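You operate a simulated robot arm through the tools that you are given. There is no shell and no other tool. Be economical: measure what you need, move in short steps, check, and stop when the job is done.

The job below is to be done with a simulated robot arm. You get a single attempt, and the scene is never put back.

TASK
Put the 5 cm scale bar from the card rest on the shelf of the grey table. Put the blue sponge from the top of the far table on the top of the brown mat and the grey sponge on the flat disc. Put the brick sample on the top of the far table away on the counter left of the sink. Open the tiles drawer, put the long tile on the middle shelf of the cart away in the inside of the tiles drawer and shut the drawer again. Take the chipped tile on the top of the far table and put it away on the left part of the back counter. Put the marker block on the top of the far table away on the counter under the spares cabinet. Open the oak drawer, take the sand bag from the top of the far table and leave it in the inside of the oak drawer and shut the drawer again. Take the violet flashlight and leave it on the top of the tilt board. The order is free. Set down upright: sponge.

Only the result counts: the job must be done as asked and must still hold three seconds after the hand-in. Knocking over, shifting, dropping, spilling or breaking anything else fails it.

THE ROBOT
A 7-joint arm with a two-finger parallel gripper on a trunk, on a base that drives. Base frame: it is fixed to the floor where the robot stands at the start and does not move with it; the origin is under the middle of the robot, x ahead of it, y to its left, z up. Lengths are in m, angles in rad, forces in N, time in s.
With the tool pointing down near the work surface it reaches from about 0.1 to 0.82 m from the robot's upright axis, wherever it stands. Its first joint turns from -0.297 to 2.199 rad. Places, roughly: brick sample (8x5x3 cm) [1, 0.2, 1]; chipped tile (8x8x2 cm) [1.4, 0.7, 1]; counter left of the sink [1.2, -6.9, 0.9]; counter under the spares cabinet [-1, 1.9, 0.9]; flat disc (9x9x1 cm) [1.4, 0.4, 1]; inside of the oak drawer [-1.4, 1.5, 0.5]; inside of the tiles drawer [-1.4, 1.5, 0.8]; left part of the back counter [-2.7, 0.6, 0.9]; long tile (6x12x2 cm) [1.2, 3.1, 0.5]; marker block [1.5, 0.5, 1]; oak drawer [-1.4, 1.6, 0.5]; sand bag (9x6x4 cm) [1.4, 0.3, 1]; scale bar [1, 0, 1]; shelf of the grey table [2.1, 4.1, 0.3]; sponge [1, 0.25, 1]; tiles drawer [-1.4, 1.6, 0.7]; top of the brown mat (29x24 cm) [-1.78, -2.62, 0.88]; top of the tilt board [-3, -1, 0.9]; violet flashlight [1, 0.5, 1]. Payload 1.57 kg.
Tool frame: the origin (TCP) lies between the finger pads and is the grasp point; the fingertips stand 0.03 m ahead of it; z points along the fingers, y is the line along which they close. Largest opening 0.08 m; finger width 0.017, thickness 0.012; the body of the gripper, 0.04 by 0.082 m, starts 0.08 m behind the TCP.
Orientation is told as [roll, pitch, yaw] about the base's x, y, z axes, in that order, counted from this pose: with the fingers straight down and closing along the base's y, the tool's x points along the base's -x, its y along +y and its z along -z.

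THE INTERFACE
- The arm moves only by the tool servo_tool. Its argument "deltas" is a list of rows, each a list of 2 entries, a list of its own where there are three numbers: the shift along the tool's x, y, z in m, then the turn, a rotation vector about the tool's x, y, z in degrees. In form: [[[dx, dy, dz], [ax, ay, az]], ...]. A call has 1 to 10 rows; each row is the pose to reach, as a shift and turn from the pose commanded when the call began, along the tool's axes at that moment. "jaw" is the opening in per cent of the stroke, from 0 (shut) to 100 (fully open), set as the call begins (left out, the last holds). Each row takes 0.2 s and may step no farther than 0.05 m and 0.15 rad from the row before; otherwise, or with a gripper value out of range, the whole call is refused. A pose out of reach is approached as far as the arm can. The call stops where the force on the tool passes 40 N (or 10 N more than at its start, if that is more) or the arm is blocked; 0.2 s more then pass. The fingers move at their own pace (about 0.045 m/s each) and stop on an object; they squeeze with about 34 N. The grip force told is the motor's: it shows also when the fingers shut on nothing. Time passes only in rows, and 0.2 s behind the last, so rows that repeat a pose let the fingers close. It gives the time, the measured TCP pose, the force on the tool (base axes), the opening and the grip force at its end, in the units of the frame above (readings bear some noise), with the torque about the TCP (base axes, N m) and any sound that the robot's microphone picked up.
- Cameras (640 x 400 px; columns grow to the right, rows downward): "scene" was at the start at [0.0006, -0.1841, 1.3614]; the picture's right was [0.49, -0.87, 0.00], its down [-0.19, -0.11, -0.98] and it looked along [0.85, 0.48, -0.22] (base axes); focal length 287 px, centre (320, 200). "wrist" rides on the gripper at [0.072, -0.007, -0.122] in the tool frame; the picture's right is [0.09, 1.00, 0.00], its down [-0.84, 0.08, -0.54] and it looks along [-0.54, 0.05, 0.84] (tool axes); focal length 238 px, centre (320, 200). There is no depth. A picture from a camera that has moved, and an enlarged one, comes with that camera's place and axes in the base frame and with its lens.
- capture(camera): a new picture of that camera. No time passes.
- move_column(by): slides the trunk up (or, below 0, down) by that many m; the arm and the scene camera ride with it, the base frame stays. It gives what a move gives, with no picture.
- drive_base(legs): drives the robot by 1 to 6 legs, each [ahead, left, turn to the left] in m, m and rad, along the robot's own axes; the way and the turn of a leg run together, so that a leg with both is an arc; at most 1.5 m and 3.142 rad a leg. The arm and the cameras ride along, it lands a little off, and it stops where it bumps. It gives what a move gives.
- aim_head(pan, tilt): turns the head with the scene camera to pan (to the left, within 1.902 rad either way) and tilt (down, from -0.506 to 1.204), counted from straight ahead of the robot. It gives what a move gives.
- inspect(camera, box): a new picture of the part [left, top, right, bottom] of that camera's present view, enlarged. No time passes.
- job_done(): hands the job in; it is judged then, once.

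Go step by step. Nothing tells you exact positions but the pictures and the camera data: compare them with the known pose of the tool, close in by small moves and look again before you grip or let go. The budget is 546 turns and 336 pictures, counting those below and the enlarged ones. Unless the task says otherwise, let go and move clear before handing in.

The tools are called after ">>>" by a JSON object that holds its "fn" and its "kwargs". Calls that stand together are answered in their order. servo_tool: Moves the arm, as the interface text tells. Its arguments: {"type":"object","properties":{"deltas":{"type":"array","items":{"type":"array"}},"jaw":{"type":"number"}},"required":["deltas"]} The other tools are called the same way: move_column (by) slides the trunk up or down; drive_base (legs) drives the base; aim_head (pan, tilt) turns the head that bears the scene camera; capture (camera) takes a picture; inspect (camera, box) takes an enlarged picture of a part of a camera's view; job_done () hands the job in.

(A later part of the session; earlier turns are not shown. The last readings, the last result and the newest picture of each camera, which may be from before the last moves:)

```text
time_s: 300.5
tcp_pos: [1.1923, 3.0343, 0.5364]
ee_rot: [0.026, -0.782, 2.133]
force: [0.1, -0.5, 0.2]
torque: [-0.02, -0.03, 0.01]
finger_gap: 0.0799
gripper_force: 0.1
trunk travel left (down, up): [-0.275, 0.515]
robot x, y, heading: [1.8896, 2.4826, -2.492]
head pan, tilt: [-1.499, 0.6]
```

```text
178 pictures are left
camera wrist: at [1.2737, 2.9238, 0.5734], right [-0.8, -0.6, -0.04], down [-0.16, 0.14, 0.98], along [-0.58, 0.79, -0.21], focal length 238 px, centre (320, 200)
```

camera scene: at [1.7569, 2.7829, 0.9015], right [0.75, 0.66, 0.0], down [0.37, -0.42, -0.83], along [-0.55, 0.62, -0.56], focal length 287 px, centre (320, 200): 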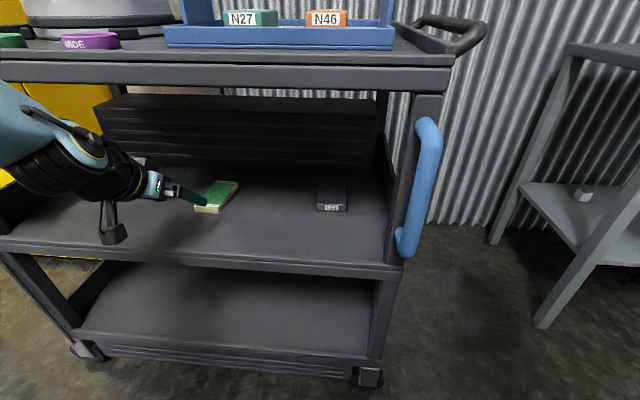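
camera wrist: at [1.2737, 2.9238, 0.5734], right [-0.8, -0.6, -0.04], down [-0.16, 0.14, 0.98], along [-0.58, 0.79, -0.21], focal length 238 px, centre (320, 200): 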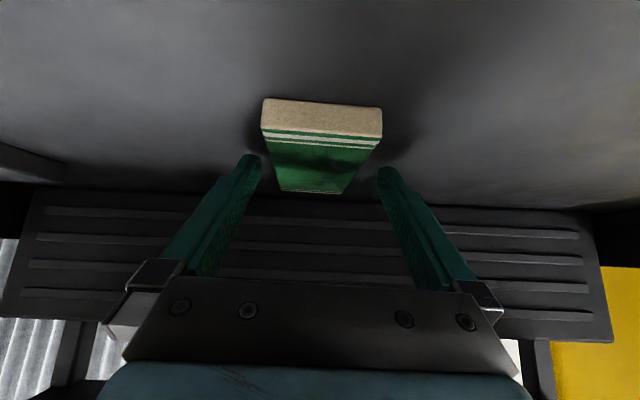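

>>> {"fn": "servo_tool", "kwargs": {"deltas": [[[0.002, 0, 0.002], [0, 0, 0]], [[0.004, 0, 0.004], [0, 0, 0]]]}}

>>> {"fn": "servo_tool", "kwargs": {"deltas": [[[0, 0, 0], [0, 0, 0]], [[0, 0, 0], [0, 0, 0]], [[0, 0, 0], [0, 0, 0]]], "jaw": 0}}

>>> {"fn": "capture", "kwargs": {"camera": "wrist"}}

```text
time_s: 301.1
tcp_pos: [1.1923, 3.0337, 0.531]
ee_rot: [0.029, -0.785, 2.133]
force: [-0.5, 1.3, -0.9]
torque: [0.03, -0.02, -0.02]
finger_gap: 0.0803
gripper_force: 0.1
trunk travel left (down, up): [-0.275, 0.515]
robot x, y, heading: [1.8936, 2.4865, -2.495]
head pan, tilt: [-1.499, 0.6]
```

```text
time_s: 301.9
tcp_pos: [1.1933, 3.034, 0.5311]
ee_rot: [0.03, -0.783, 2.133]
force: [0.2, -0.1, 0.3]
torque: [0.12, 0.04, -0.07]
finger_gap: 0.0599
gripper_force: 28.9
trunk travel left (down, up): [-0.275, 0.515]
robot x, y, heading: [1.8882, 2.4851, -2.491]
head pan, tilt: [-1.499, 0.6]
```

```text
177 pictures are left
camera wrist: at [1.2737, 2.9235, 0.5673], right [-0.8, -0.6, -0.05], down [-0.16, 0.14, 0.98], along [-0.58, 0.79, -0.21], focal length 238 px, centre (320, 200)
```

wrist: 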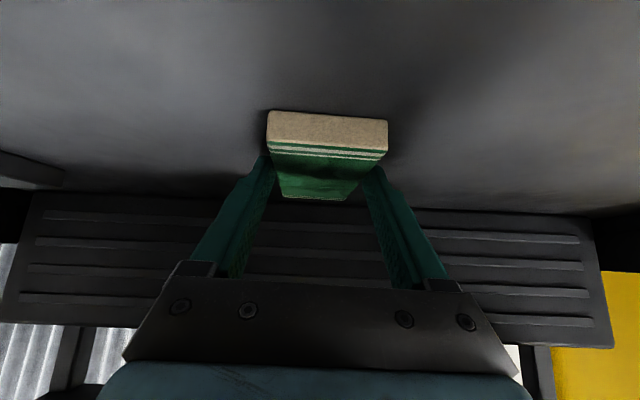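

Gripped on the 6 cm sides. Lifting slightly and checking that it doesn't droop.

>>> {"fn": "servo_tool", "kwargs": {"deltas": [[[-0.014, 0, -0.014], [0, 0, 0]], [[-0.03, 0, -0.03], [0, 0, 0]]]}}

>>> {"fn": "inspect", "kwargs": {"camera": "scene", "box": [60, 130, 280, 270]}}

```text
time_s: 302.5
tcp_pos: [1.1927, 3.0336, 0.5732]
ee_rot: [0.027, -0.782, 2.133]
force: [0.0, 0.3, -1.9]
torque: [-0.06, 0.0, -0.02]
finger_gap: 0.0597
gripper_force: 33.5
trunk travel left (down, up): [-0.275, 0.515]
robot x, y, heading: [1.891, 2.4817, -2.491]
head pan, tilt: [-1.499, 0.6]
```

```text
2.86 times, centred on (170, 200) of scene
camera zoom: at [1.757, 2.7831, 0.9014], right [0.75, 0.66, 0.0], down [0.37, -0.42, -0.82], along [-0.54, 0.62, -0.57], focal length 820 px, centre (749, 200)
```

zoom: 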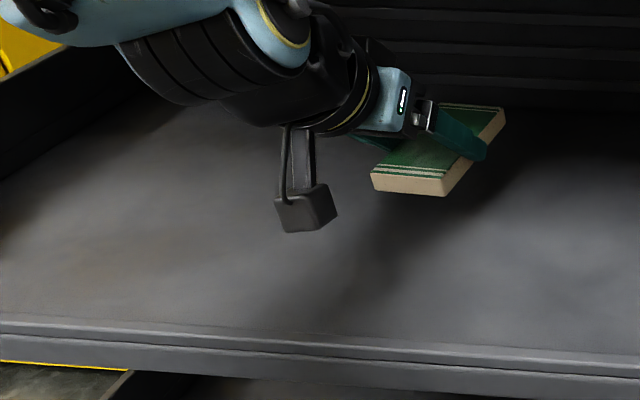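

Held level. I'll back out with the base, raise, and drive to the open TILES drawer; the compartment is deep enough to lower the tile in with the same 45° pitch.

>>> {"fn": "drive_base", "kwargs": {"legs": [[0, 0.46, 0]]}}

>>> {"fn": "move_column", "kwargs": {"by": 0.4}}

>>> {"fn": "drive_base", "kwargs": {"legs": [[0, 0, -0.021], [1.4, 0, 0], [1.3, 0, 0]]}}

>>> {"fn": "aim_head", "kwargs": {"pan": -1.5, "tilt": 0.7}}

>>> {"fn": "capture", "kwargs": {"camera": "scene"}}

```text
time_s: 305.2
tcp_pos: [1.4779, 2.6639, 0.5742]
ee_rot: [0.027, -0.783, 2.131]
force: [0.4, -0.5, -3.1]
torque: [-0.07, 0.01, 0.0]
finger_gap: 0.0595
gripper_force: 34.1
trunk travel left (down, up): [-0.275, 0.515]
robot x, y, heading: [2.1746, 2.1151, -2.496]
head pan, tilt: [-1.499, 0.6]
```

```text
time_s: 309.1
tcp_pos: [1.4756, 2.664, 0.9743]
ee_rot: [0.028, -0.781, 2.128]
force: [-0.3, -0.1, -3.5]
torque: [-0.09, -0.01, 0.01]
finger_gap: 0.0596
gripper_force: 33.4
trunk travel left (down, up): [-0.675, 0.115]
robot x, y, heading: [2.1765, 2.1127, -2.491]
head pan, tilt: [-1.499, 0.6]
```

```text
time_s: 322.5
tcp_pos: [-0.6948, 1.1049, 0.9734]
ee_rot: [0.027, -0.782, 2.106]
force: [0.1, -0.4, -1.9]
torque: [-0.07, -0.07, 0.03]
finger_gap: 0.0594
gripper_force: 33.8
trunk travel left (down, up): [-0.675, 0.115]
robot x, y, heading: [-0.0111, 0.5375, -2.522]
head pan, tilt: [-1.499, 0.6]
```

```text
time_s: 323.2
tcp_pos: [-0.6941, 1.1062, 0.9741]
ee_rot: [0.028, -0.783, 2.107]
force: [-0.3, -0.7, -3.1]
torque: [-0.07, -0.05, -0.01]
finger_gap: 0.0595
gripper_force: 34.1
trunk travel left (down, up): [-0.675, 0.115]
robot x, y, heading: [-0.0109, 0.539, -2.52]
head pan, tilt: [-1.499, 0.7]
```

```text
175 pictures are left
camera scene: at [-0.136, 0.838, 1.2929], right [0.77, 0.64, 0.0], down [0.41, -0.49, -0.77], along [-0.49, 0.59, -0.64], focal length 287 px, centre (320, 200)
```

scene: 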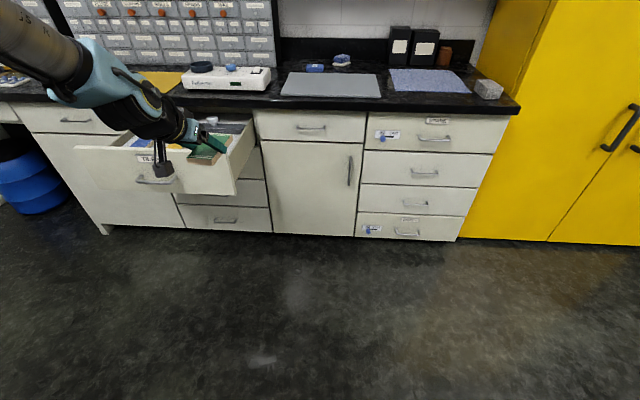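

>>> {"fn": "drive_base", "kwargs": {"legs": [[0.17, 0, 0], [0, -0.35, 0]]}}

>>> {"fn": "servo_tool", "kwargs": {"deltas": [[[0, 0, 0], [-1.9, 0, -1.9]], [[0, 0, 0], [-3.8, 0, -3.8]]]}}

>>> {"fn": "aim_head", "kwargs": {"pan": -1.4, "tilt": 0.9}}

>>> {"fn": "capture", "kwargs": {"camera": "scene"}}

>>> {"fn": "capture", "kwargs": {"camera": "wrist"}}

```text
time_s: 326.6
tcp_pos: [-1.0365, 1.3084, 0.973]
ee_rot: [0.029, -0.783, 2.095]
force: [0.5, -0.1, -1.8]
torque: [-0.1, -0.05, -0.03]
finger_gap: 0.0592
gripper_force: 34.1
trunk travel left (down, up): [-0.675, 0.115]
robot x, y, heading: [-0.3565, 0.737, -2.531]
head pan, tilt: [-1.499, 0.7]
```

```text
time_s: 327.2
tcp_pos: [-1.0357, 1.3079, 0.9744]
ee_rot: [0.028, -0.786, 2.19]
force: [0.3, -0.9, -3.2]
torque: [-0.04, -0.02, 0.02]
finger_gap: 0.0594
gripper_force: 34.1
trunk travel left (down, up): [-0.675, 0.115]
robot x, y, heading: [-0.3601, 0.7336, -2.527]
head pan, tilt: [-1.499, 0.7]
```

```text
time_s: 327.9
tcp_pos: [-1.0359, 1.3081, 0.9739]
ee_rot: [0.027, -0.786, 2.189]
force: [-0.2, -0.5, -2.7]
torque: [-0.05, -0.01, 0.03]
finger_gap: 0.0595
gripper_force: 33.7
trunk travel left (down, up): [-0.675, 0.115]
robot x, y, heading: [-0.3605, 0.7349, -2.524]
head pan, tilt: [-1.4, 0.901]
```

```text
174 pictures are left
camera scene: at [-0.4794, 1.0221, 1.2767], right [0.71, 0.71, 0.0], down [0.55, -0.55, -0.62], along [-0.44, 0.44, -0.78], focal length 287 px, centre (320, 200)
```

scene: 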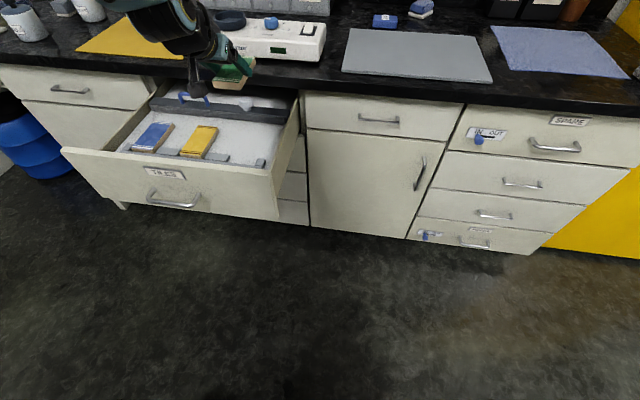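

```text
173 pictures are left
camera wrist: at [-0.9482, 1.2025, 1.0095], right [-0.76, -0.65, -0.05], down [-0.17, 0.13, 0.98], along [-0.63, 0.75, -0.21], focal length 238 px, centre (320, 200)
```

wrist: 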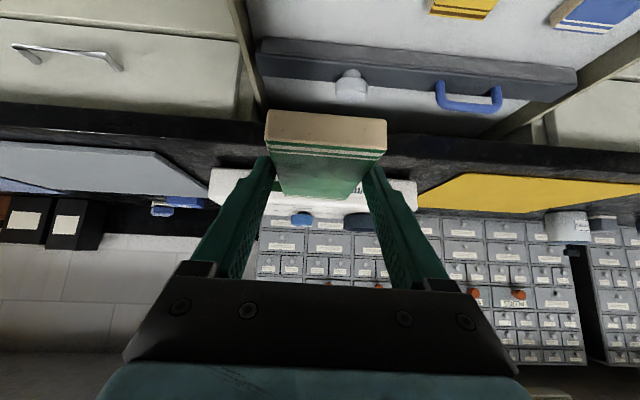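

>>> {"fn": "inspect", "kwargs": {"camera": "scene", "box": [60, 40, 320, 220]}}

```text
2.22 times, centred on (190, 130) of scene
camera zoom: at [-0.4794, 1.0221, 1.2767], right [0.71, 0.71, 0.0], down [0.55, -0.55, -0.62], along [-0.44, 0.44, -0.78], focal length 638 px, centre (609, 356)
```

zoom: 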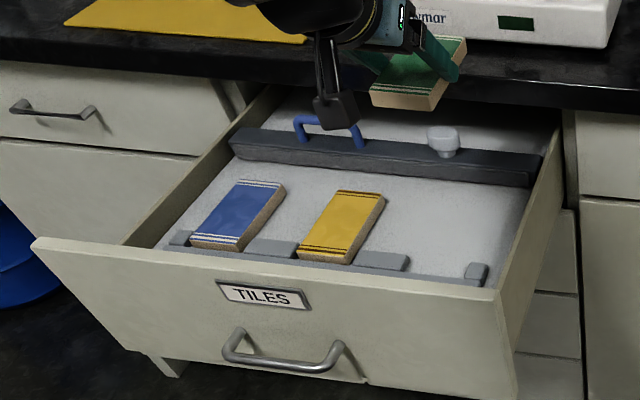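

Slot three, right of the yellow tile, is free (centre u≈-1.175). Aligning, then lowering vertically in steps.

>>> {"fn": "servo_tool", "kwargs": {"deltas": [[[-0.0255, 0.024, 0.0255], [0, 0, 0]], [[0.004, 0.024, 0.055], [0, 0, 0]], [[0.034, 0.024, 0.085], [0, 0, 0]], [[0.064, 0.024, 0.115], [0, 0, 0]]]}}

>>> {"fn": "capture", "kwargs": {"camera": "wrist"}}

>>> {"fn": "inspect", "kwargs": {"camera": "scene", "box": [60, 40, 320, 220]}}

```text
time_s: 328.9
tcp_pos: [-1.0788, 1.3235, 0.8486]
ee_rot: [0.027, -0.786, 2.19]
force: [0.4, 0.3, -1.7]
torque: [-0.07, -0.07, 0.01]
finger_gap: 0.0592
gripper_force: 33.6
trunk travel left (down, up): [-0.675, 0.115]
robot x, y, heading: [-0.3543, 0.734, -2.526]
head pan, tilt: [-1.4, 0.901]
```

```text
171 pictures are left
camera wrist: at [-0.9914, 1.2177, 0.8839], right [-0.76, -0.65, -0.05], down [-0.17, 0.13, 0.98], along [-0.63, 0.75, -0.21], focal length 238 px, centre (320, 200)
```

wrist: 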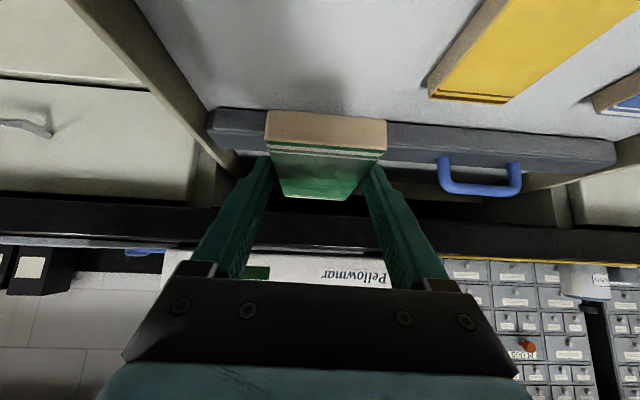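

```text
2.22 times, centred on (190, 130) of scene
camera zoom: at [-0.4791, 1.0218, 1.2768], right [0.71, 0.71, 0.0], down [0.55, -0.55, -0.62], along [-0.44, 0.44, -0.78], focal length 638 px, centre (609, 356)
```

zoom: 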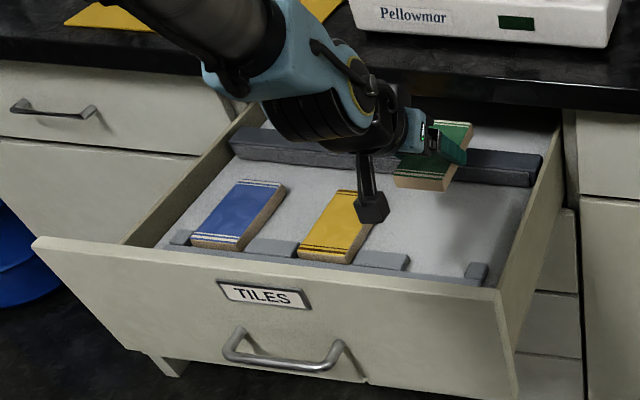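

>>> {"fn": "servo_tool", "kwargs": {"deltas": [[[0.028, 0, 0.028], [0, 0, 0]], [[0.05, 0, 0.05], [0, 0, 0]], [[0.062, 0, 0.062], [0, 0, 0]]]}}

>>> {"fn": "inspect", "kwargs": {"camera": "scene", "box": [60, 40, 320, 220]}}

```text
time_s: 329.6
tcp_pos: [-1.0841, 1.3272, 0.7801]
ee_rot: [0.03, -0.81, 2.192]
force: [-1.4, 4.1, 11.5]
torque: [-0.05, -0.44, 0.06]
finger_gap: 0.0598
gripper_force: 34.4
trunk travel left (down, up): [-0.675, 0.115]
robot x, y, heading: [-0.358, 0.7364, -2.525]
head pan, tilt: [-1.4, 0.901]
stopped in row 3: the force on the tool passed its limit at 58 N (the readings are from after the stop); the commanded pose is now the measured one
```

```text
2.22 times, centred on (190, 130) of scene
camera zoom: at [-0.4789, 1.0217, 1.2766], right [0.71, 0.71, 0.0], down [0.55, -0.55, -0.62], along [-0.44, 0.44, -0.78], focal length 638 px, centre (609, 356)
```

zoom: 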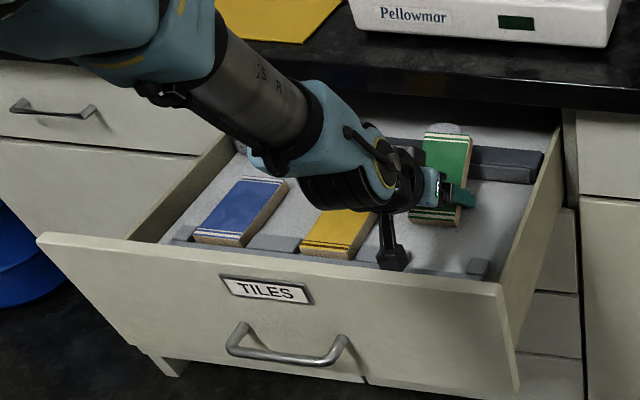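

Contact came early: the tile's far end seems to sit over the divider bar. I'll raise, shift it 3.5 cm towards the front, and look.

>>> {"fn": "servo_tool", "kwargs": {"deltas": [[[-0.021, 0, -0.021], [0, 0, 0]], [[-0.009, 0, -0.033], [0, 0, 0]], [[0.004, 0, -0.046], [0, 0, 0]]]}}

>>> {"fn": "inspect", "kwargs": {"camera": "scene", "box": [100, 60, 320, 200]}}

>>> {"fn": "capture", "kwargs": {"camera": "wrist"}}

```text
time_s: 330.4
tcp_pos: [-1.0608, 1.2969, 0.8058]
ee_rot: [0.028, -0.8, 2.192]
force: [-0.5, 0.2, -1.7]
torque: [-0.02, -0.02, 0.0]
finger_gap: 0.0599
gripper_force: 34.3
trunk travel left (down, up): [-0.675, 0.115]
robot x, y, heading: [-0.3612, 0.7351, -2.524]
head pan, tilt: [-1.4, 0.901]
```

```text
2.86 times, centred on (210, 130) of scene
camera zoom: at [-0.4795, 1.0221, 1.2766], right [0.71, 0.71, 0.0], down [0.55, -0.55, -0.62], along [-0.44, 0.44, -0.78], focal length 820 px, centre (634, 400)
```

zoom: 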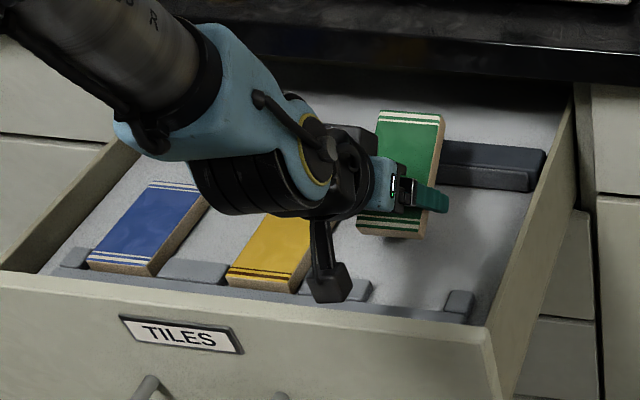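

```text
167 pictures are left
camera wrist: at [-0.9735, 1.1921, 0.8392], right [-0.76, -0.65, -0.05], down [-0.16, 0.12, 0.98], along [-0.63, 0.75, -0.2], focal length 238 px, centre (320, 200)
```

wrist: 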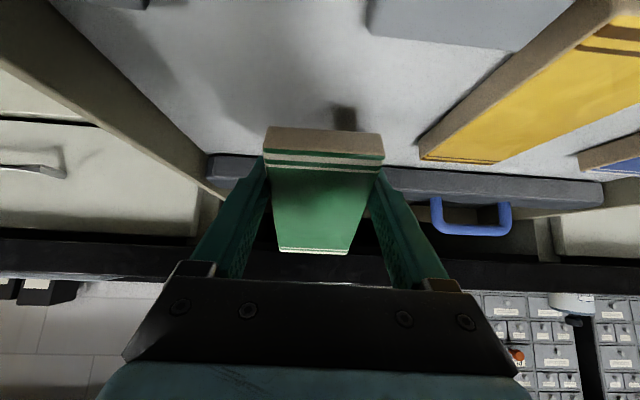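

The tile pivoted in the grip when it met the bar (far end up ~20°). Lowering now brings its near end to the floor clear of the bar, and pressing down will level it again.

>>> {"fn": "servo_tool", "kwargs": {"deltas": [[[0.015, 0, 0.015], [0, 0, 0]], [[0.025, 0, 0.025], [0, 0, 0]], [[0.032, 0, 0.032], [0, 0, 0]], [[0.039, 0, 0.039], [0, 0, 0]]]}}

>>> {"fn": "inspect", "kwargs": {"camera": "scene", "box": [100, 60, 320, 200]}}

```text
time_s: 331.2
tcp_pos: [-1.0664, 1.3048, 0.7787]
ee_rot: [0.03, -0.832, 2.195]
force: [-0.4, 2.0, 12.3]
torque: [-0.11, -0.47, 0.02]
finger_gap: 0.0599
gripper_force: 33.7
trunk travel left (down, up): [-0.675, 0.115]
robot x, y, heading: [-0.3557, 0.735, -2.531]
head pan, tilt: [-1.4, 0.901]
stopped in row 3: the force on the tool passed its limit at 47 N (the readings are from after the stop); the commanded pose is now the measured one
```

```text
2.86 times, centred on (210, 130) of scene
camera zoom: at [-0.4788, 1.0215, 1.2768], right [0.71, 0.71, 0.0], down [0.55, -0.55, -0.62], along [-0.44, 0.44, -0.78], focal length 820 px, centre (634, 400)
```

zoom: 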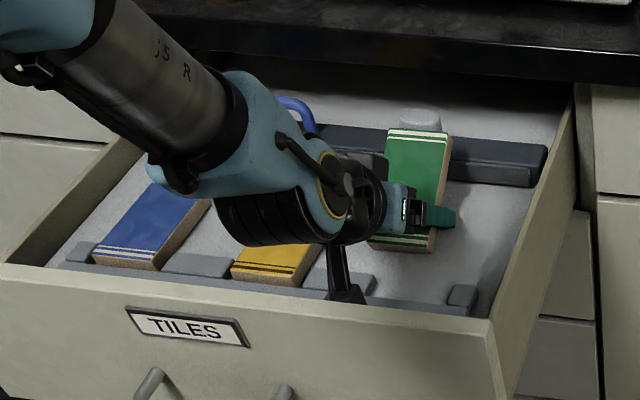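

The tile is still pitched up. Turning the tool more upright by ~22° will level it, so I'll raise 2 cm, rotate, and look.

>>> {"fn": "servo_tool", "kwargs": {"deltas": [[[-0.02, 0, -0.02], [0, 0, 0]], [[-0.02, 0, -0.02], [0, 6, 0]], [[-0.02, 0, -0.02], [0, 12, 0]], [[-0.02, 0, -0.02], [0, 18, 0]], [[-0.02, 0, -0.02], [0, 23, 0]]]}}

>>> {"fn": "inspect", "kwargs": {"camera": "scene", "box": [100, 60, 320, 200]}}

>>> {"fn": "capture", "kwargs": {"camera": "wrist"}}

```text
time_s: 332.4
tcp_pos: [-1.0671, 1.303, 0.8049]
ee_rot: [0.021, -0.422, 2.206]
force: [0.2, 0.6, -2.5]
torque: [-0.04, -0.03, 0.02]
finger_gap: 0.0598
gripper_force: 33.5
trunk travel left (down, up): [-0.675, 0.115]
robot x, y, heading: [-0.3558, 0.7355, -2.527]
head pan, tilt: [-1.4, 0.901]
```

```text
2.86 times, centred on (210, 130) of scene
camera zoom: at [-0.4793, 1.0218, 1.2767], right [0.71, 0.71, 0.0], down [0.55, -0.55, -0.62], along [-0.44, 0.44, -0.78], focal length 820 px, centre (634, 400)
```

zoom: 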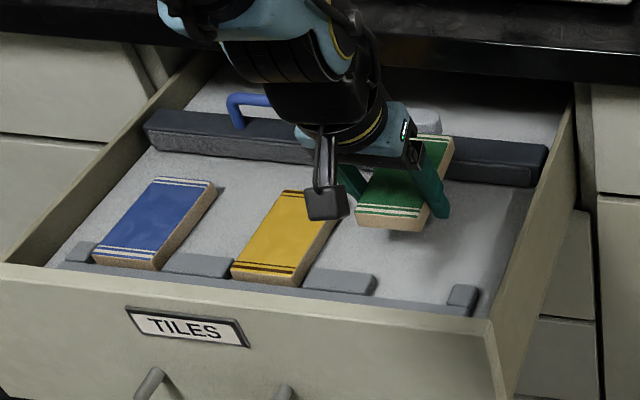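

```text
164 pictures are left
camera wrist: at [-0.9905, 1.216, 0.8857], right [-0.75, -0.67, -0.02], down [-0.37, 0.4, 0.84], along [-0.55, 0.63, -0.54], focal length 238 px, centre (320, 200)
```

wrist: 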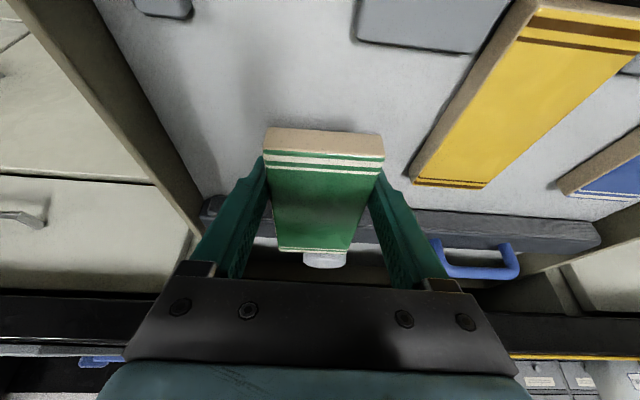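

Level again and clear of the bar (w -0.39…-0.27). Lowering straight down.

>>> {"fn": "servo_tool", "kwargs": {"deltas": [[[0.008, 0, 0.018], [0, 0, 0]], [[0.0144, 0, 0.032], [0, 0, 0]], [[0.018, 0, 0.04], [0, 0, 0]], [[0.021, 0, 0.0465], [0, 0, 0]]]}}

>>> {"fn": "inspect", "kwargs": {"camera": "scene", "box": [100, 60, 320, 200]}}

```text
time_s: 333.0
tcp_pos: [-1.0709, 1.31, 0.7825]
ee_rot: [0.025, -0.452, 2.203]
force: [-1.6, 1.7, 11.6]
torque: [0.37, -0.34, -0.08]
finger_gap: 0.0598
gripper_force: 34.3
trunk travel left (down, up): [-0.675, 0.115]
robot x, y, heading: [-0.3591, 0.7333, -2.53]
head pan, tilt: [-1.4, 0.901]
stopped in row 3: the force on the tool passed its limit at 47 N (the readings are from after the stop); the commanded pose is now the measured one
```

```text
2.86 times, centred on (210, 130) of scene
camera zoom: at [-0.4788, 1.0215, 1.2768], right [0.71, 0.71, 0.0], down [0.55, -0.55, -0.62], along [-0.44, 0.44, -0.78], focal length 820 px, centre (634, 400)
```

zoom: 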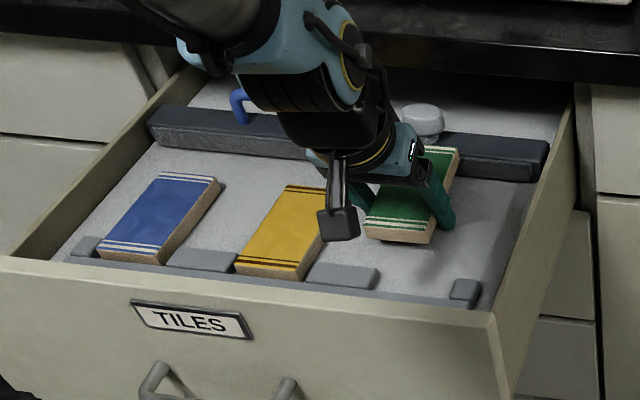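

>>> {"fn": "capture", "kwargs": {"camera": "wrist"}}

>>> {"fn": "inspect", "kwargs": {"camera": "scene", "box": [205, 95, 285, 165]}}

```text
162 pictures are left
camera wrist: at [-0.994, 1.2205, 0.862], right [-0.75, -0.66, -0.02], down [-0.36, 0.38, 0.85], along [-0.56, 0.64, -0.52], focal length 238 px, centre (320, 200)
```

wrist: 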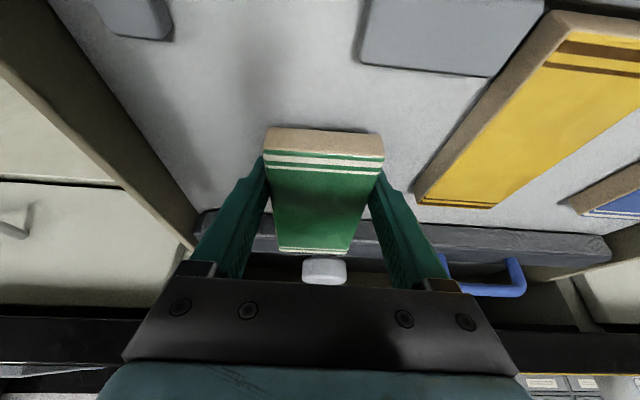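

```text
5.71 times, centred on (245, 130) of scene
camera zoom: at [-0.4788, 1.0215, 1.2768], right [0.71, 0.71, 0.0], down [0.55, -0.55, -0.62], along [-0.44, 0.44, -0.78], focal length 1641 px, centre (749, 600)
```

zoom: 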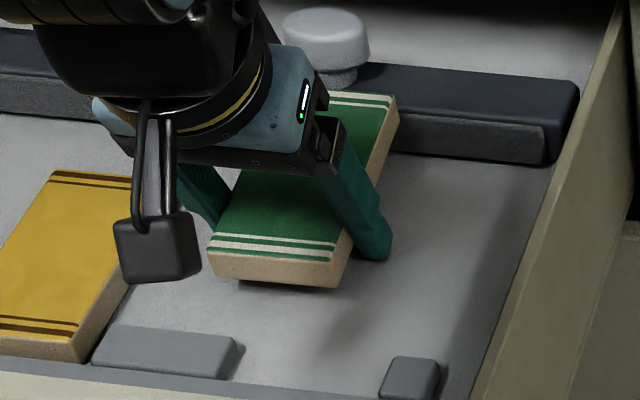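

Fingertips are touching the floor with the tile about a centimetre up, and its far end is close to the bar. I'll lift 1 cm, shift 3 cm towards the front, lower and release.

>>> {"fn": "servo_tool", "kwargs": {"deltas": [[[-0.004, 0, -0.009], [0, 0, 0]], [[0.0226, 0, -0.022], [0, 0, 0]], [[0.0252, 0, -0.0166], [0, 0, 0]]]}}

>>> {"fn": "inspect", "kwargs": {"camera": "scene", "box": [205, 95, 285, 165]}}

```text
time_s: 333.8
tcp_pos: [-1.0523, 1.2845, 0.783]
ee_rot: [0.022, -0.443, 2.205]
force: [-0.1, -0.6, -2.0]
torque: [-0.07, -0.05, -0.02]
finger_gap: 0.0598
gripper_force: 34.2
trunk travel left (down, up): [-0.675, 0.115]
robot x, y, heading: [-0.3592, 0.7348, -2.527]
head pan, tilt: [-1.4, 0.901]
```

```text
5.71 times, centred on (245, 130) of scene
camera zoom: at [-0.4792, 1.0219, 1.2767], right [0.71, 0.71, 0.0], down [0.55, -0.55, -0.62], along [-0.44, 0.44, -0.78], focal length 1641 px, centre (749, 600)
```

zoom: 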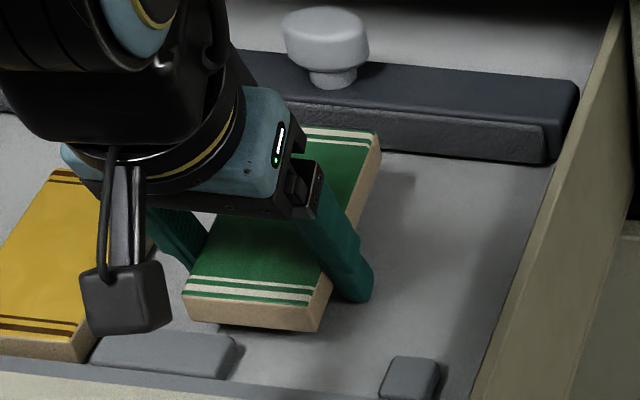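

>>> {"fn": "servo_tool", "kwargs": {"deltas": [[[0.002, 0, 0.0045], [0, 0, 0]], [[0.0035, 0, 0.008], [0, 0, 0]]]}}

>>> {"fn": "servo_tool", "kwargs": {"deltas": [[[0, 0, 0], [0, 0, 0]], [[0, 0, 0], [0, 0, 0]], [[0, 0, 0], [0, 0, 0]]], "jaw": 85}}

>>> {"fn": "inspect", "kwargs": {"camera": "scene", "box": [205, 95, 285, 165]}}

```text
time_s: 334.4
tcp_pos: [-1.0541, 1.2859, 0.783]
ee_rot: [0.023, -0.459, 2.206]
force: [0.5, -0.6, 38.3]
torque: [0.88, -0.99, -0.43]
finger_gap: 0.06
gripper_force: 34.0
trunk travel left (down, up): [-0.675, 0.115]
robot x, y, heading: [-0.3547, 0.7367, -2.527]
head pan, tilt: [-1.4, 0.901]
```

```text
time_s: 335.2
tcp_pos: [-1.054, 1.2863, 0.7826]
ee_rot: [0.026, -0.456, 2.206]
force: [-7.0, -0.7, 45.5]
torque: [1.11, -0.81, 0.44]
finger_gap: 0.0621
gripper_force: 0.1
trunk travel left (down, up): [-0.675, 0.115]
robot x, y, heading: [-0.3578, 0.7329, -2.528]
head pan, tilt: [-1.4, 0.901]
```

```text
5.71 times, centred on (245, 130) of scene
camera zoom: at [-0.4779, 1.0204, 1.2773], right [0.71, 0.71, 0.0], down [0.55, -0.55, -0.62], along [-0.44, 0.44, -0.78], focal length 1641 px, centre (749, 600)
```

zoom: 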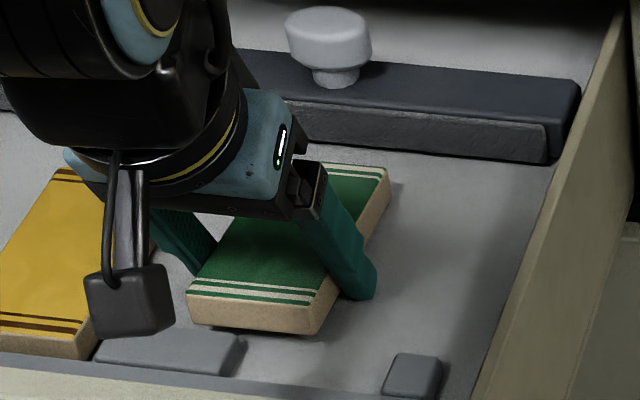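

The tile lies flat. Lifting the hand straight out.

>>> {"fn": "servo_tool", "kwargs": {"deltas": [[[-0.009, 0, -0.018], [0, 0, 0]], [[-0.022, 0, -0.045], [0, 0, 0]], [[-0.04, 0, -0.081], [0, 0, 0]], [[-0.057, 0, -0.117], [0, 0, 0]], [[-0.075, 0, -0.152], [0, 0, 0]], [[-0.092, 0, -0.188], [0, 0, 0]]]}}

>>> {"fn": "capture", "kwargs": {"camera": "scene"}}

```text
time_s: 336.6
tcp_pos: [-1.0532, 1.29, 0.9827]
ee_rot: [0.024, -0.445, 2.207]
force: [-0.6, -0.1, -0.4]
torque: [0.02, 0.0, 0.03]
finger_gap: 0.0683
gripper_force: 0.1
trunk travel left (down, up): [-0.675, 0.115]
robot x, y, heading: [-0.3551, 0.7348, -2.529]
head pan, tilt: [-1.4, 0.901]
```

```text
158 pictures are left
camera scene: at [-0.4793, 1.022, 1.2766], right [0.71, 0.71, 0.0], down [0.55, -0.55, -0.62], along [-0.44, 0.44, -0.78], focal length 287 px, centre (320, 200)
```

scene: 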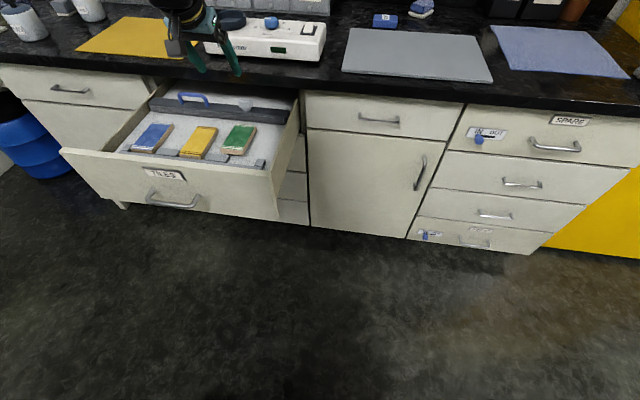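

All three tiles sit in a row. Now I'll close the drawer: back off, point the closed fingers at the front panel and push.

>>> {"fn": "drive_base", "kwargs": {"legs": [[0, 0.42, 0]]}}

>>> {"fn": "servo_tool", "kwargs": {"deltas": [[[0, 0.01, 0], [0, -7, 0]], [[0, 0.02, 0], [0, -14, 0]], [[0, 0.03, 0], [0, -21, 0]], [[0, 0.04, 0], [0, -28, 0]], [[0, 0.055, 0], [0, -35, 0]], [[0, 0.07, 0], [0, -42, 0]], [[0, 0.085, 0], [0, -49, 0]], [[0, 0.1, 0], [0, -56, 0]], [[0, 0.11, 0], [0, -64.5, 0]]], "jaw": 0}}

>>> {"fn": "move_column", "kwargs": {"by": -0.18}}

>>> {"fn": "aim_head", "kwargs": {"pan": -1.4, "tilt": 0.6}}

>>> {"fn": "capture", "kwargs": {"camera": "scene"}}

>>> {"fn": "capture", "kwargs": {"camera": "wrist"}}

```text
time_s: 339.2
tcp_pos: [-0.806, 0.9446, 0.9829]
ee_rot: [0.024, -0.444, 2.202]
force: [0.0, 0.3, -0.9]
torque: [0.0, 0.0, 0.01]
finger_gap: 0.0679
gripper_force: 0.0
trunk travel left (down, up): [-0.675, 0.115]
robot x, y, heading: [-0.1156, 0.3879, -2.532]
head pan, tilt: [-1.4, 0.901]
```

```text
time_s: 341.2
tcp_pos: [-0.894, 0.8816, 0.9855]
ee_rot: [1.685, -1.551, 0.527]
force: [0.3, 0.8, -0.3]
torque: [-0.01, -0.05, 0.0]
finger_gap: 0.0
gripper_force: 20.4
trunk travel left (down, up): [-0.675, 0.115]
robot x, y, heading: [-0.1143, 0.3861, -2.53]
head pan, tilt: [-1.4, 0.901]
```

```text
time_s: 343.2
tcp_pos: [-0.8949, 0.8809, 0.8047]
ee_rot: [1.577, -1.55, 0.635]
force: [-0.3, 0.5, -0.6]
torque: [-0.04, 0.0, -0.01]
finger_gap: 0.0
gripper_force: 21.4
trunk travel left (down, up): [-0.495, 0.295]
robot x, y, heading: [-0.113, 0.3909, -2.53]
head pan, tilt: [-1.4, 0.901]
```

```text
time_s: 344.0
tcp_pos: [-0.8948, 0.8813, 0.8042]
ee_rot: [1.575, -1.55, 0.636]
force: [-0.1, -0.4, 0.0]
torque: [0.02, -0.02, -0.02]
finger_gap: 0.0001
gripper_force: 21.6
trunk travel left (down, up): [-0.495, 0.295]
robot x, y, heading: [-0.114, 0.3848, -2.529]
head pan, tilt: [-1.4, 0.6]
```

```text
157 pictures are left
camera scene: at [-0.2442, 0.6851, 1.1214], right [0.71, 0.7, 0.0], down [0.4, -0.4, -0.82], along [-0.58, 0.59, -0.57], focal length 287 px, centre (320, 200)
```

scene: 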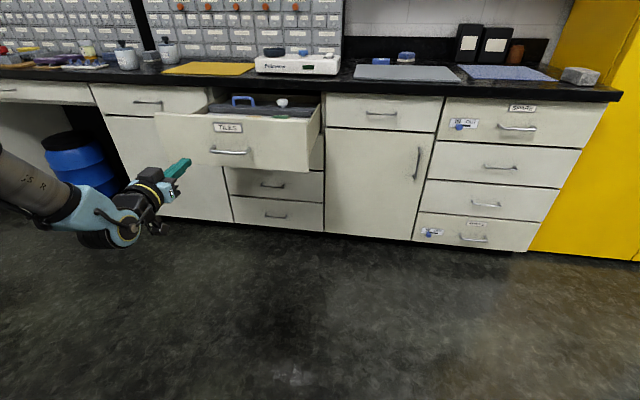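

```text
156 pictures are left
camera wrist: at [-0.8178, 0.7864, 0.7334], right [-0.8, -0.6, -0.07], down [0.28, -0.47, 0.84], along [-0.53, 0.65, 0.54], focal length 238 px, centre (320, 200)
```

wrist: 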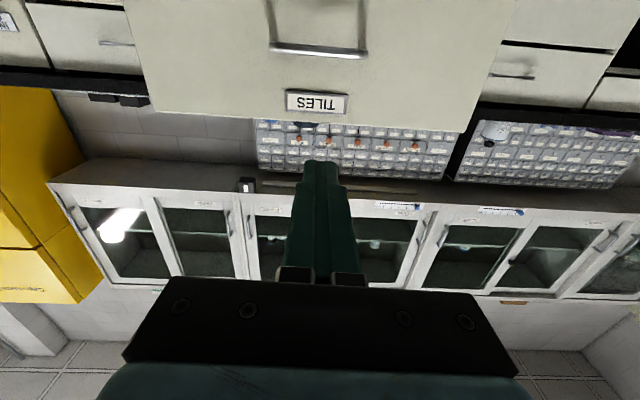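

>>> {"fn": "move_column", "kwargs": {"by": -0.027}}

>>> {"fn": "drive_base", "kwargs": {"legs": [[0, -0.2, 0]]}}

>>> {"fn": "capture", "kwargs": {"camera": "wrist"}}

```text
time_s: 344.8
tcp_pos: [-0.8949, 0.8805, 0.7774]
ee_rot: [1.577, -1.55, 0.635]
force: [0.4, 1.0, -0.3]
torque: [0.04, 0.0, 0.02]
finger_gap: 0.0
gripper_force: 21.1
trunk travel left (down, up): [-0.468, 0.322]
robot x, y, heading: [-0.1134, 0.3873, -2.528]
head pan, tilt: [-1.4, 0.6]
```

```text
time_s: 346.4
tcp_pos: [-1.0098, 1.0458, 0.7778]
ee_rot: [1.573, -1.551, 0.642]
force: [0.4, -0.9, 0.8]
torque: [-0.02, -0.01, 0.01]
finger_gap: 0.0
gripper_force: 21.3
trunk travel left (down, up): [-0.468, 0.322]
robot x, y, heading: [-0.2304, 0.5522, -2.533]
head pan, tilt: [-1.4, 0.6]
```

```text
155 pictures are left
camera wrist: at [-0.9344, 0.9523, 0.7064], right [-0.8, -0.6, -0.07], down [0.28, -0.47, 0.84], along [-0.53, 0.65, 0.54], focal length 238 px, centre (320, 200)
```

wrist: 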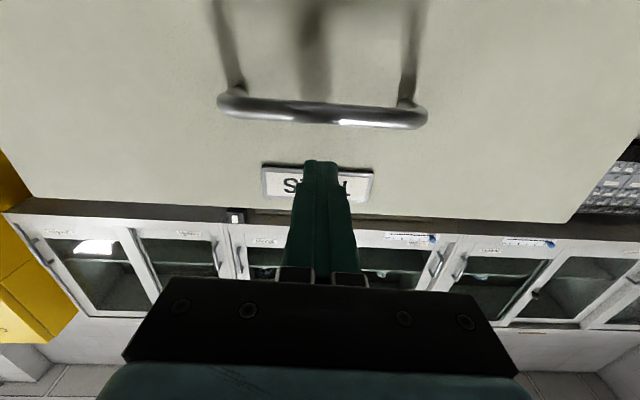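

>>> {"fn": "drive_base", "kwargs": {"legs": [[0, -0.3, 0]]}}

>>> {"fn": "capture", "kwargs": {"camera": "scene"}}

```text
time_s: 348.4
tcp_pos: [-1.1833, 1.2946, 0.777]
ee_rot: [1.566, -1.55, 0.646]
force: [0.4, -0.2, 0.3]
torque: [-0.01, -0.04, 0.02]
finger_gap: 0.0001
gripper_force: 21.0
trunk travel left (down, up): [-0.468, 0.322]
robot x, y, heading: [-0.403, 0.7988, -2.531]
head pan, tilt: [-1.4, 0.6]
```

```text
154 pictures are left
camera scene: at [-0.5336, 1.098, 1.0945], right [0.71, 0.7, 0.0], down [0.4, -0.4, -0.83], along [-0.58, 0.59, -0.56], focal length 287 px, centre (320, 200)
```

scene: 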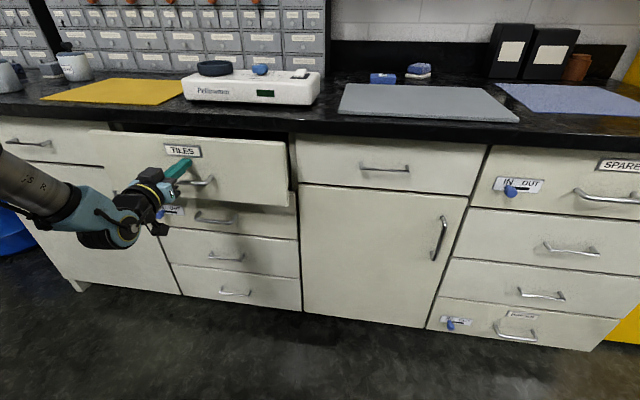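

>>> {"fn": "servo_tool", "kwargs": {"deltas": [[[0, 0, 0.015], [0, 0, 0]], [[0, 0, 0.03], [0, 0, 0]], [[0, 0, 0.045], [0, 0, 0]], [[0, 0, 0.06], [0, 0, 0]], [[0, 0, 0.075], [0, 0, 0]], [[0, 0, 0.09], [0, 0, 0]]]}}

>>> {"fn": "inspect", "kwargs": {"camera": "scene", "box": [80, 100, 320, 250]}}

```text
time_s: 349.7
tcp_pos: [-1.2308, 1.3535, 0.7789]
ee_rot: [1.644, -1.551, 0.57]
force: [12.7, -14.1, 5.5]
torque: [0.14, 0.03, -0.23]
finger_gap: 0.0
gripper_force: 21.5
trunk travel left (down, up): [-0.468, 0.322]
robot x, y, heading: [-0.4029, 0.7964, -2.53]
head pan, tilt: [-1.4, 0.6]
stopped in row 6: the force on the tool passed its limit at 61 N (the readings are from after the stop); the commanded pose is now the measured one
```

```text
2.67 times, centred on (200, 175) of scene
camera zoom: at [-0.5328, 1.0972, 1.0949], right [0.71, 0.7, 0.0], down [0.4, -0.4, -0.83], along [-0.58, 0.59, -0.56], focal length 766 px, centre (640, 267)
```

zoom: 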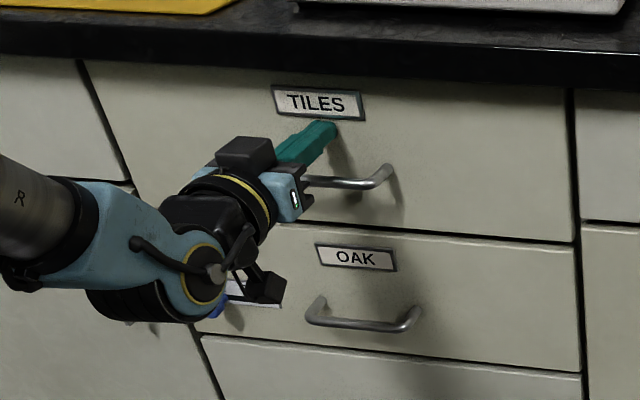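

TILES drawer is flush. I'll back off, set the tool vertical and go for the chipped tile.

>>> {"fn": "drive_base", "kwargs": {"legs": [[0, 0.5, 0]]}}

>>> {"fn": "move_column", "kwargs": {"by": 0.3}}

>>> {"fn": "servo_tool", "kwargs": {"deltas": [[[0, 0, 0], [0, 8.5, 0]], [[0, 0, 0], [0, 17, 0]], [[0, 0, 0], [0, 25.5, 0]], [[0, 0, 0], [0, 34, 0]], [[0, 0, 0], [0, 42.5, 0]], [[0, 0, 0], [0, 51, 0]], [[0, 0, 0], [0, 59.5, 0]], [[0, 0, 0], [0, 68, 0]], [[0, 0, 0], [0, 76.5, 0]], [[0, 0, 0], [0, 85, 0]]], "jaw": 100}}

>>> {"fn": "servo_tool", "kwargs": {"deltas": [[[0, 0, -0.02], [0, 4, 0]], [[0.04, 0, -0.04], [0, 4, 0]], [[0.08, 0, -0.06], [0, 4, 0]]]}}

>>> {"fn": "drive_base", "kwargs": {"legs": [[0, 0, 3.141], [1.09, 0, 0.02], [0, -0.05, 0]]}}

>>> {"fn": "aim_head", "kwargs": {"pan": -0.9, "tilt": 0.8}}

>>> {"fn": "capture", "kwargs": {"camera": "scene"}}

```text
time_s: 352.6
tcp_pos: [-0.9489, 0.945, 0.7785]
ee_rot: [1.537, -1.552, 0.679]
force: [0.6, 0.2, 0.8]
torque: [0.02, -0.01, 0.0]
finger_gap: 0.0001
gripper_force: 21.7
trunk travel left (down, up): [-0.468, 0.322]
robot x, y, heading: [-0.1171, 0.3928, -2.528]
head pan, tilt: [-1.4, 0.6]
```

```text
time_s: 355.6
tcp_pos: [-0.9486, 0.9454, 1.077]
ee_rot: [1.538, -1.552, 0.679]
force: [-0.1, 0.0, 0.2]
torque: [0.01, 0.01, 0.02]
finger_gap: 0.0
gripper_force: 21.3
trunk travel left (down, up): [-0.768, 0.022]
robot x, y, heading: [-0.1165, 0.3935, -2.525]
head pan, tilt: [-1.4, 0.6]
```

```text
time_s: 357.8
tcp_pos: [-0.9194, 0.9142, 1.0683]
ee_rot: [0.019, -0.131, 2.213]
force: [1.0, -0.2, 0.5]
torque: [-0.03, 0.0, 0.04]
finger_gap: 0.0803
gripper_force: 0.0
out of reach, approached as far as the arm can: row 9, 10
trunk travel left (down, up): [-0.768, 0.022]
robot x, y, heading: [-0.1181, 0.3914, -2.527]
head pan, tilt: [-1.4, 0.6]
```

```text
time_s: 358.6
tcp_pos: [-0.8695, 0.8471, 1.1226]
ee_rot: [0.02, -0.016, 2.216]
force: [-0.8, -0.1, -0.8]
torque: [-0.03, -0.02, 0.01]
finger_gap: 0.0801
gripper_force: 0.0
out of reach, approached as far as the arm can: row 1
trunk travel left (down, up): [-0.768, 0.022]
robot x, y, heading: [-0.1193, 0.3947, -2.529]
head pan, tilt: [-1.4, 0.6]
```

```text
time_s: 372.0
tcp_pos: [1.5608, 0.5157, 1.1234]
ee_rot: [0.022, -0.017, -0.926]
force: [0.6, 0.1, 1.1]
torque: [0.01, 0.0, -0.04]
finger_gap: 0.0801
gripper_force: 0.1
trunk travel left (down, up): [-0.768, 0.022]
robot x, y, heading: [0.8116, 0.9695, 0.612]
head pan, tilt: [-1.4, 0.6]
```

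```text
time_s: 373.0
tcp_pos: [1.5613, 0.5149, 1.1224]
ee_rot: [0.019, -0.019, -0.927]
force: [-0.2, -0.7, -0.3]
torque: [0.0, 0.0, -0.03]
finger_gap: 0.0799
gripper_force: 0.1
trunk travel left (down, up): [-0.768, 0.022]
robot x, y, heading: [0.8107, 0.9689, 0.614]
head pan, tilt: [-0.901, 0.799]
```

```text
152 pictures are left
camera scene: at [0.9539, 0.7119, 1.3777], right [-0.28, -0.96, 0.0], down [-0.69, 0.2, -0.7], along [0.67, -0.2, -0.72], focal length 287 px, centre (320, 200)
```

scene: 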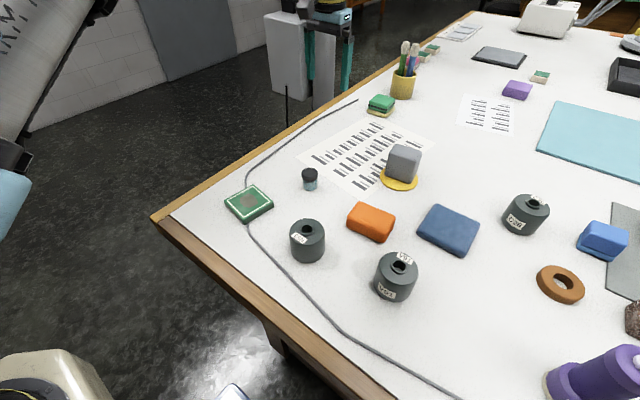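

>>> {"fn": "inspect", "kwargs": {"camera": "scene", "box": [205, 170, 295, 230]}}

```text
6.67 times, centred on (250, 200) of scene
camera zoom: at [0.9539, 0.7119, 1.3777], right [-0.28, -0.96, 0.0], down [-0.69, 0.2, -0.7], along [0.67, -0.2, -0.72], focal length 1914 px, centre (787, 200)
```

zoom: 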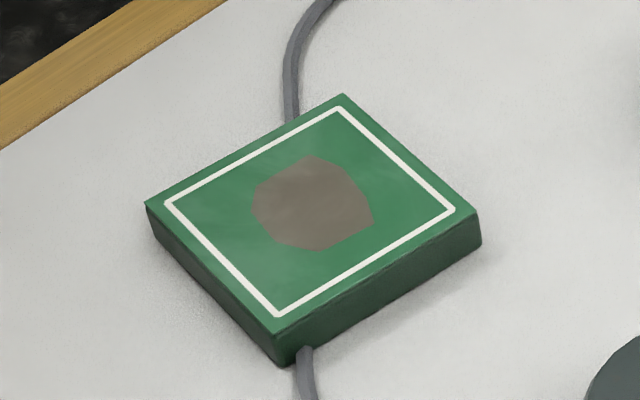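

The chipped tile measures about 7×7 cm at (1.371,0.735), turned 27°. Moving over it.

>>> {"fn": "servo_tool", "kwargs": {"deltas": [[[0.045, -0.003, 0], [0, 0, 2]], [[0.09, -0.006, 0], [0, 0, 4]], [[0.135, -0.009, 0], [0, 0, 6]], [[0.18, -0.012, 0], [0, 0, 8]], [[0.225, -0.015, 0], [0, 0, 10]], [[0.26, -0.018, 0], [0, 0, 10]], [[0.29, -0.02, 0], [0, 0, 10]]]}}

>>> {"fn": "capture", "kwargs": {"camera": "wrist"}}

```text
time_s: 374.6
tcp_pos: [1.3721, 0.7357, 1.1174]
ee_rot: [0.023, -0.015, -1.103]
force: [0.5, -0.1, -0.5]
torque: [0.07, 0.0, 0.01]
finger_gap: 0.0801
gripper_force: 0.2
trunk travel left (down, up): [-0.768, 0.022]
robot x, y, heading: [0.81, 0.9698, 0.616]
head pan, tilt: [-0.901, 0.799]
```

```text
150 pictures are left
camera wrist: at [1.3307, 0.797, 1.2391], right [0.85, 0.53, 0.02], down [0.43, -0.71, 0.55], along [0.31, -0.46, -0.83], focal length 238 px, centre (320, 200)
```

wrist: 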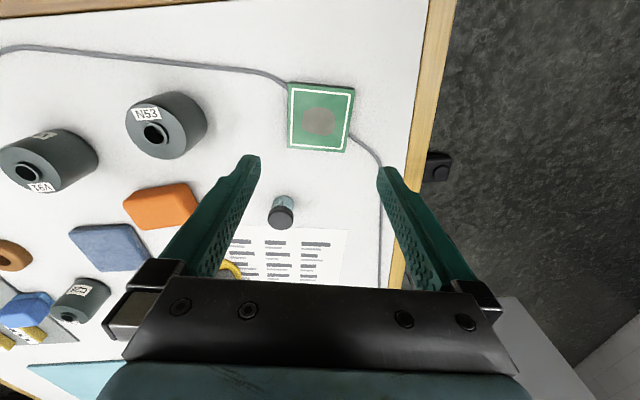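

>>> {"fn": "servo_tool", "kwargs": {"deltas": [[[0.007, 0, 0.0], [1.36, -0.78, 0]], [[0.007, 0, 0.045], [1.36, -0.78, 0]], [[0.007, 0, 0.09], [1.36, -0.78, 0]]]}}

>>> {"fn": "capture", "kwargs": {"camera": "wrist"}}

```text
time_s: 375.4
tcp_pos: [1.3701, 0.7431, 1.0276]
ee_rot: [0.0, -0.028, -1.102]
force: [0.0, -0.6, 0.4]
torque: [-0.01, -0.01, 0.02]
finger_gap: 0.0801
gripper_force: 0.1
trunk travel left (down, up): [-0.768, 0.022]
robot x, y, heading: [0.8108, 0.9676, 0.617]
head pan, tilt: [-0.901, 0.799]
```

```text
149 pictures are left
camera wrist: at [1.3303, 0.8068, 1.1484], right [0.85, 0.53, 0.0], down [0.44, -0.7, 0.56], along [0.3, -0.48, -0.83], focal length 238 px, centre (320, 200)
```

wrist: 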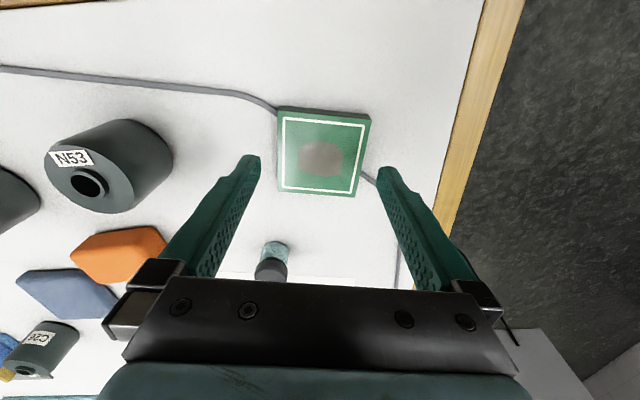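

>>> {"fn": "servo_tool", "kwargs": {"deltas": [[[0.001, 0.002, 0.0], [-1.43, -0.73, 0]], [[0.001, 0.002, 0.025], [-1.43, -0.73, 0]], [[0.001, 0.002, 0.042], [-1.43, -0.73, 0]]]}}

>>> {"fn": "capture", "kwargs": {"camera": "wrist"}}

```text
time_s: 376.2
tcp_pos: [1.3706, 0.7417, 0.9858]
ee_rot: [0.026, -0.042, -1.103]
force: [-0.7, 0.4, -0.5]
torque: [0.01, 0.0, 0.01]
finger_gap: 0.0798
gripper_force: 0.1
trunk travel left (down, up): [-0.768, 0.022]
robot x, y, heading: [0.8101, 0.9688, 0.615]
head pan, tilt: [-0.901, 0.799]
```

```text
148 pictures are left
camera wrist: at [1.3273, 0.8065, 1.1045], right [0.85, 0.53, 0.02], down [0.42, -0.7, 0.58], along [0.32, -0.48, -0.82], focal length 238 px, centre (320, 200)
```

wrist: 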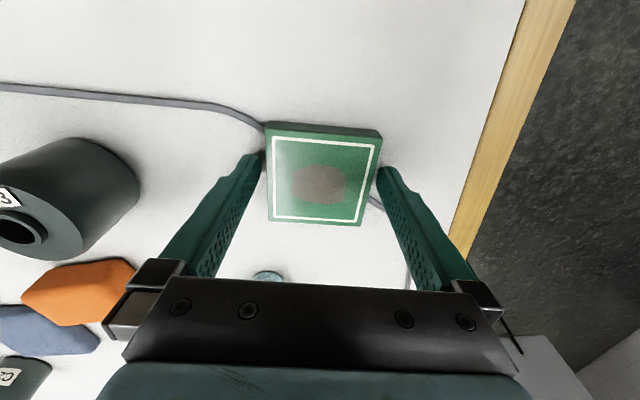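

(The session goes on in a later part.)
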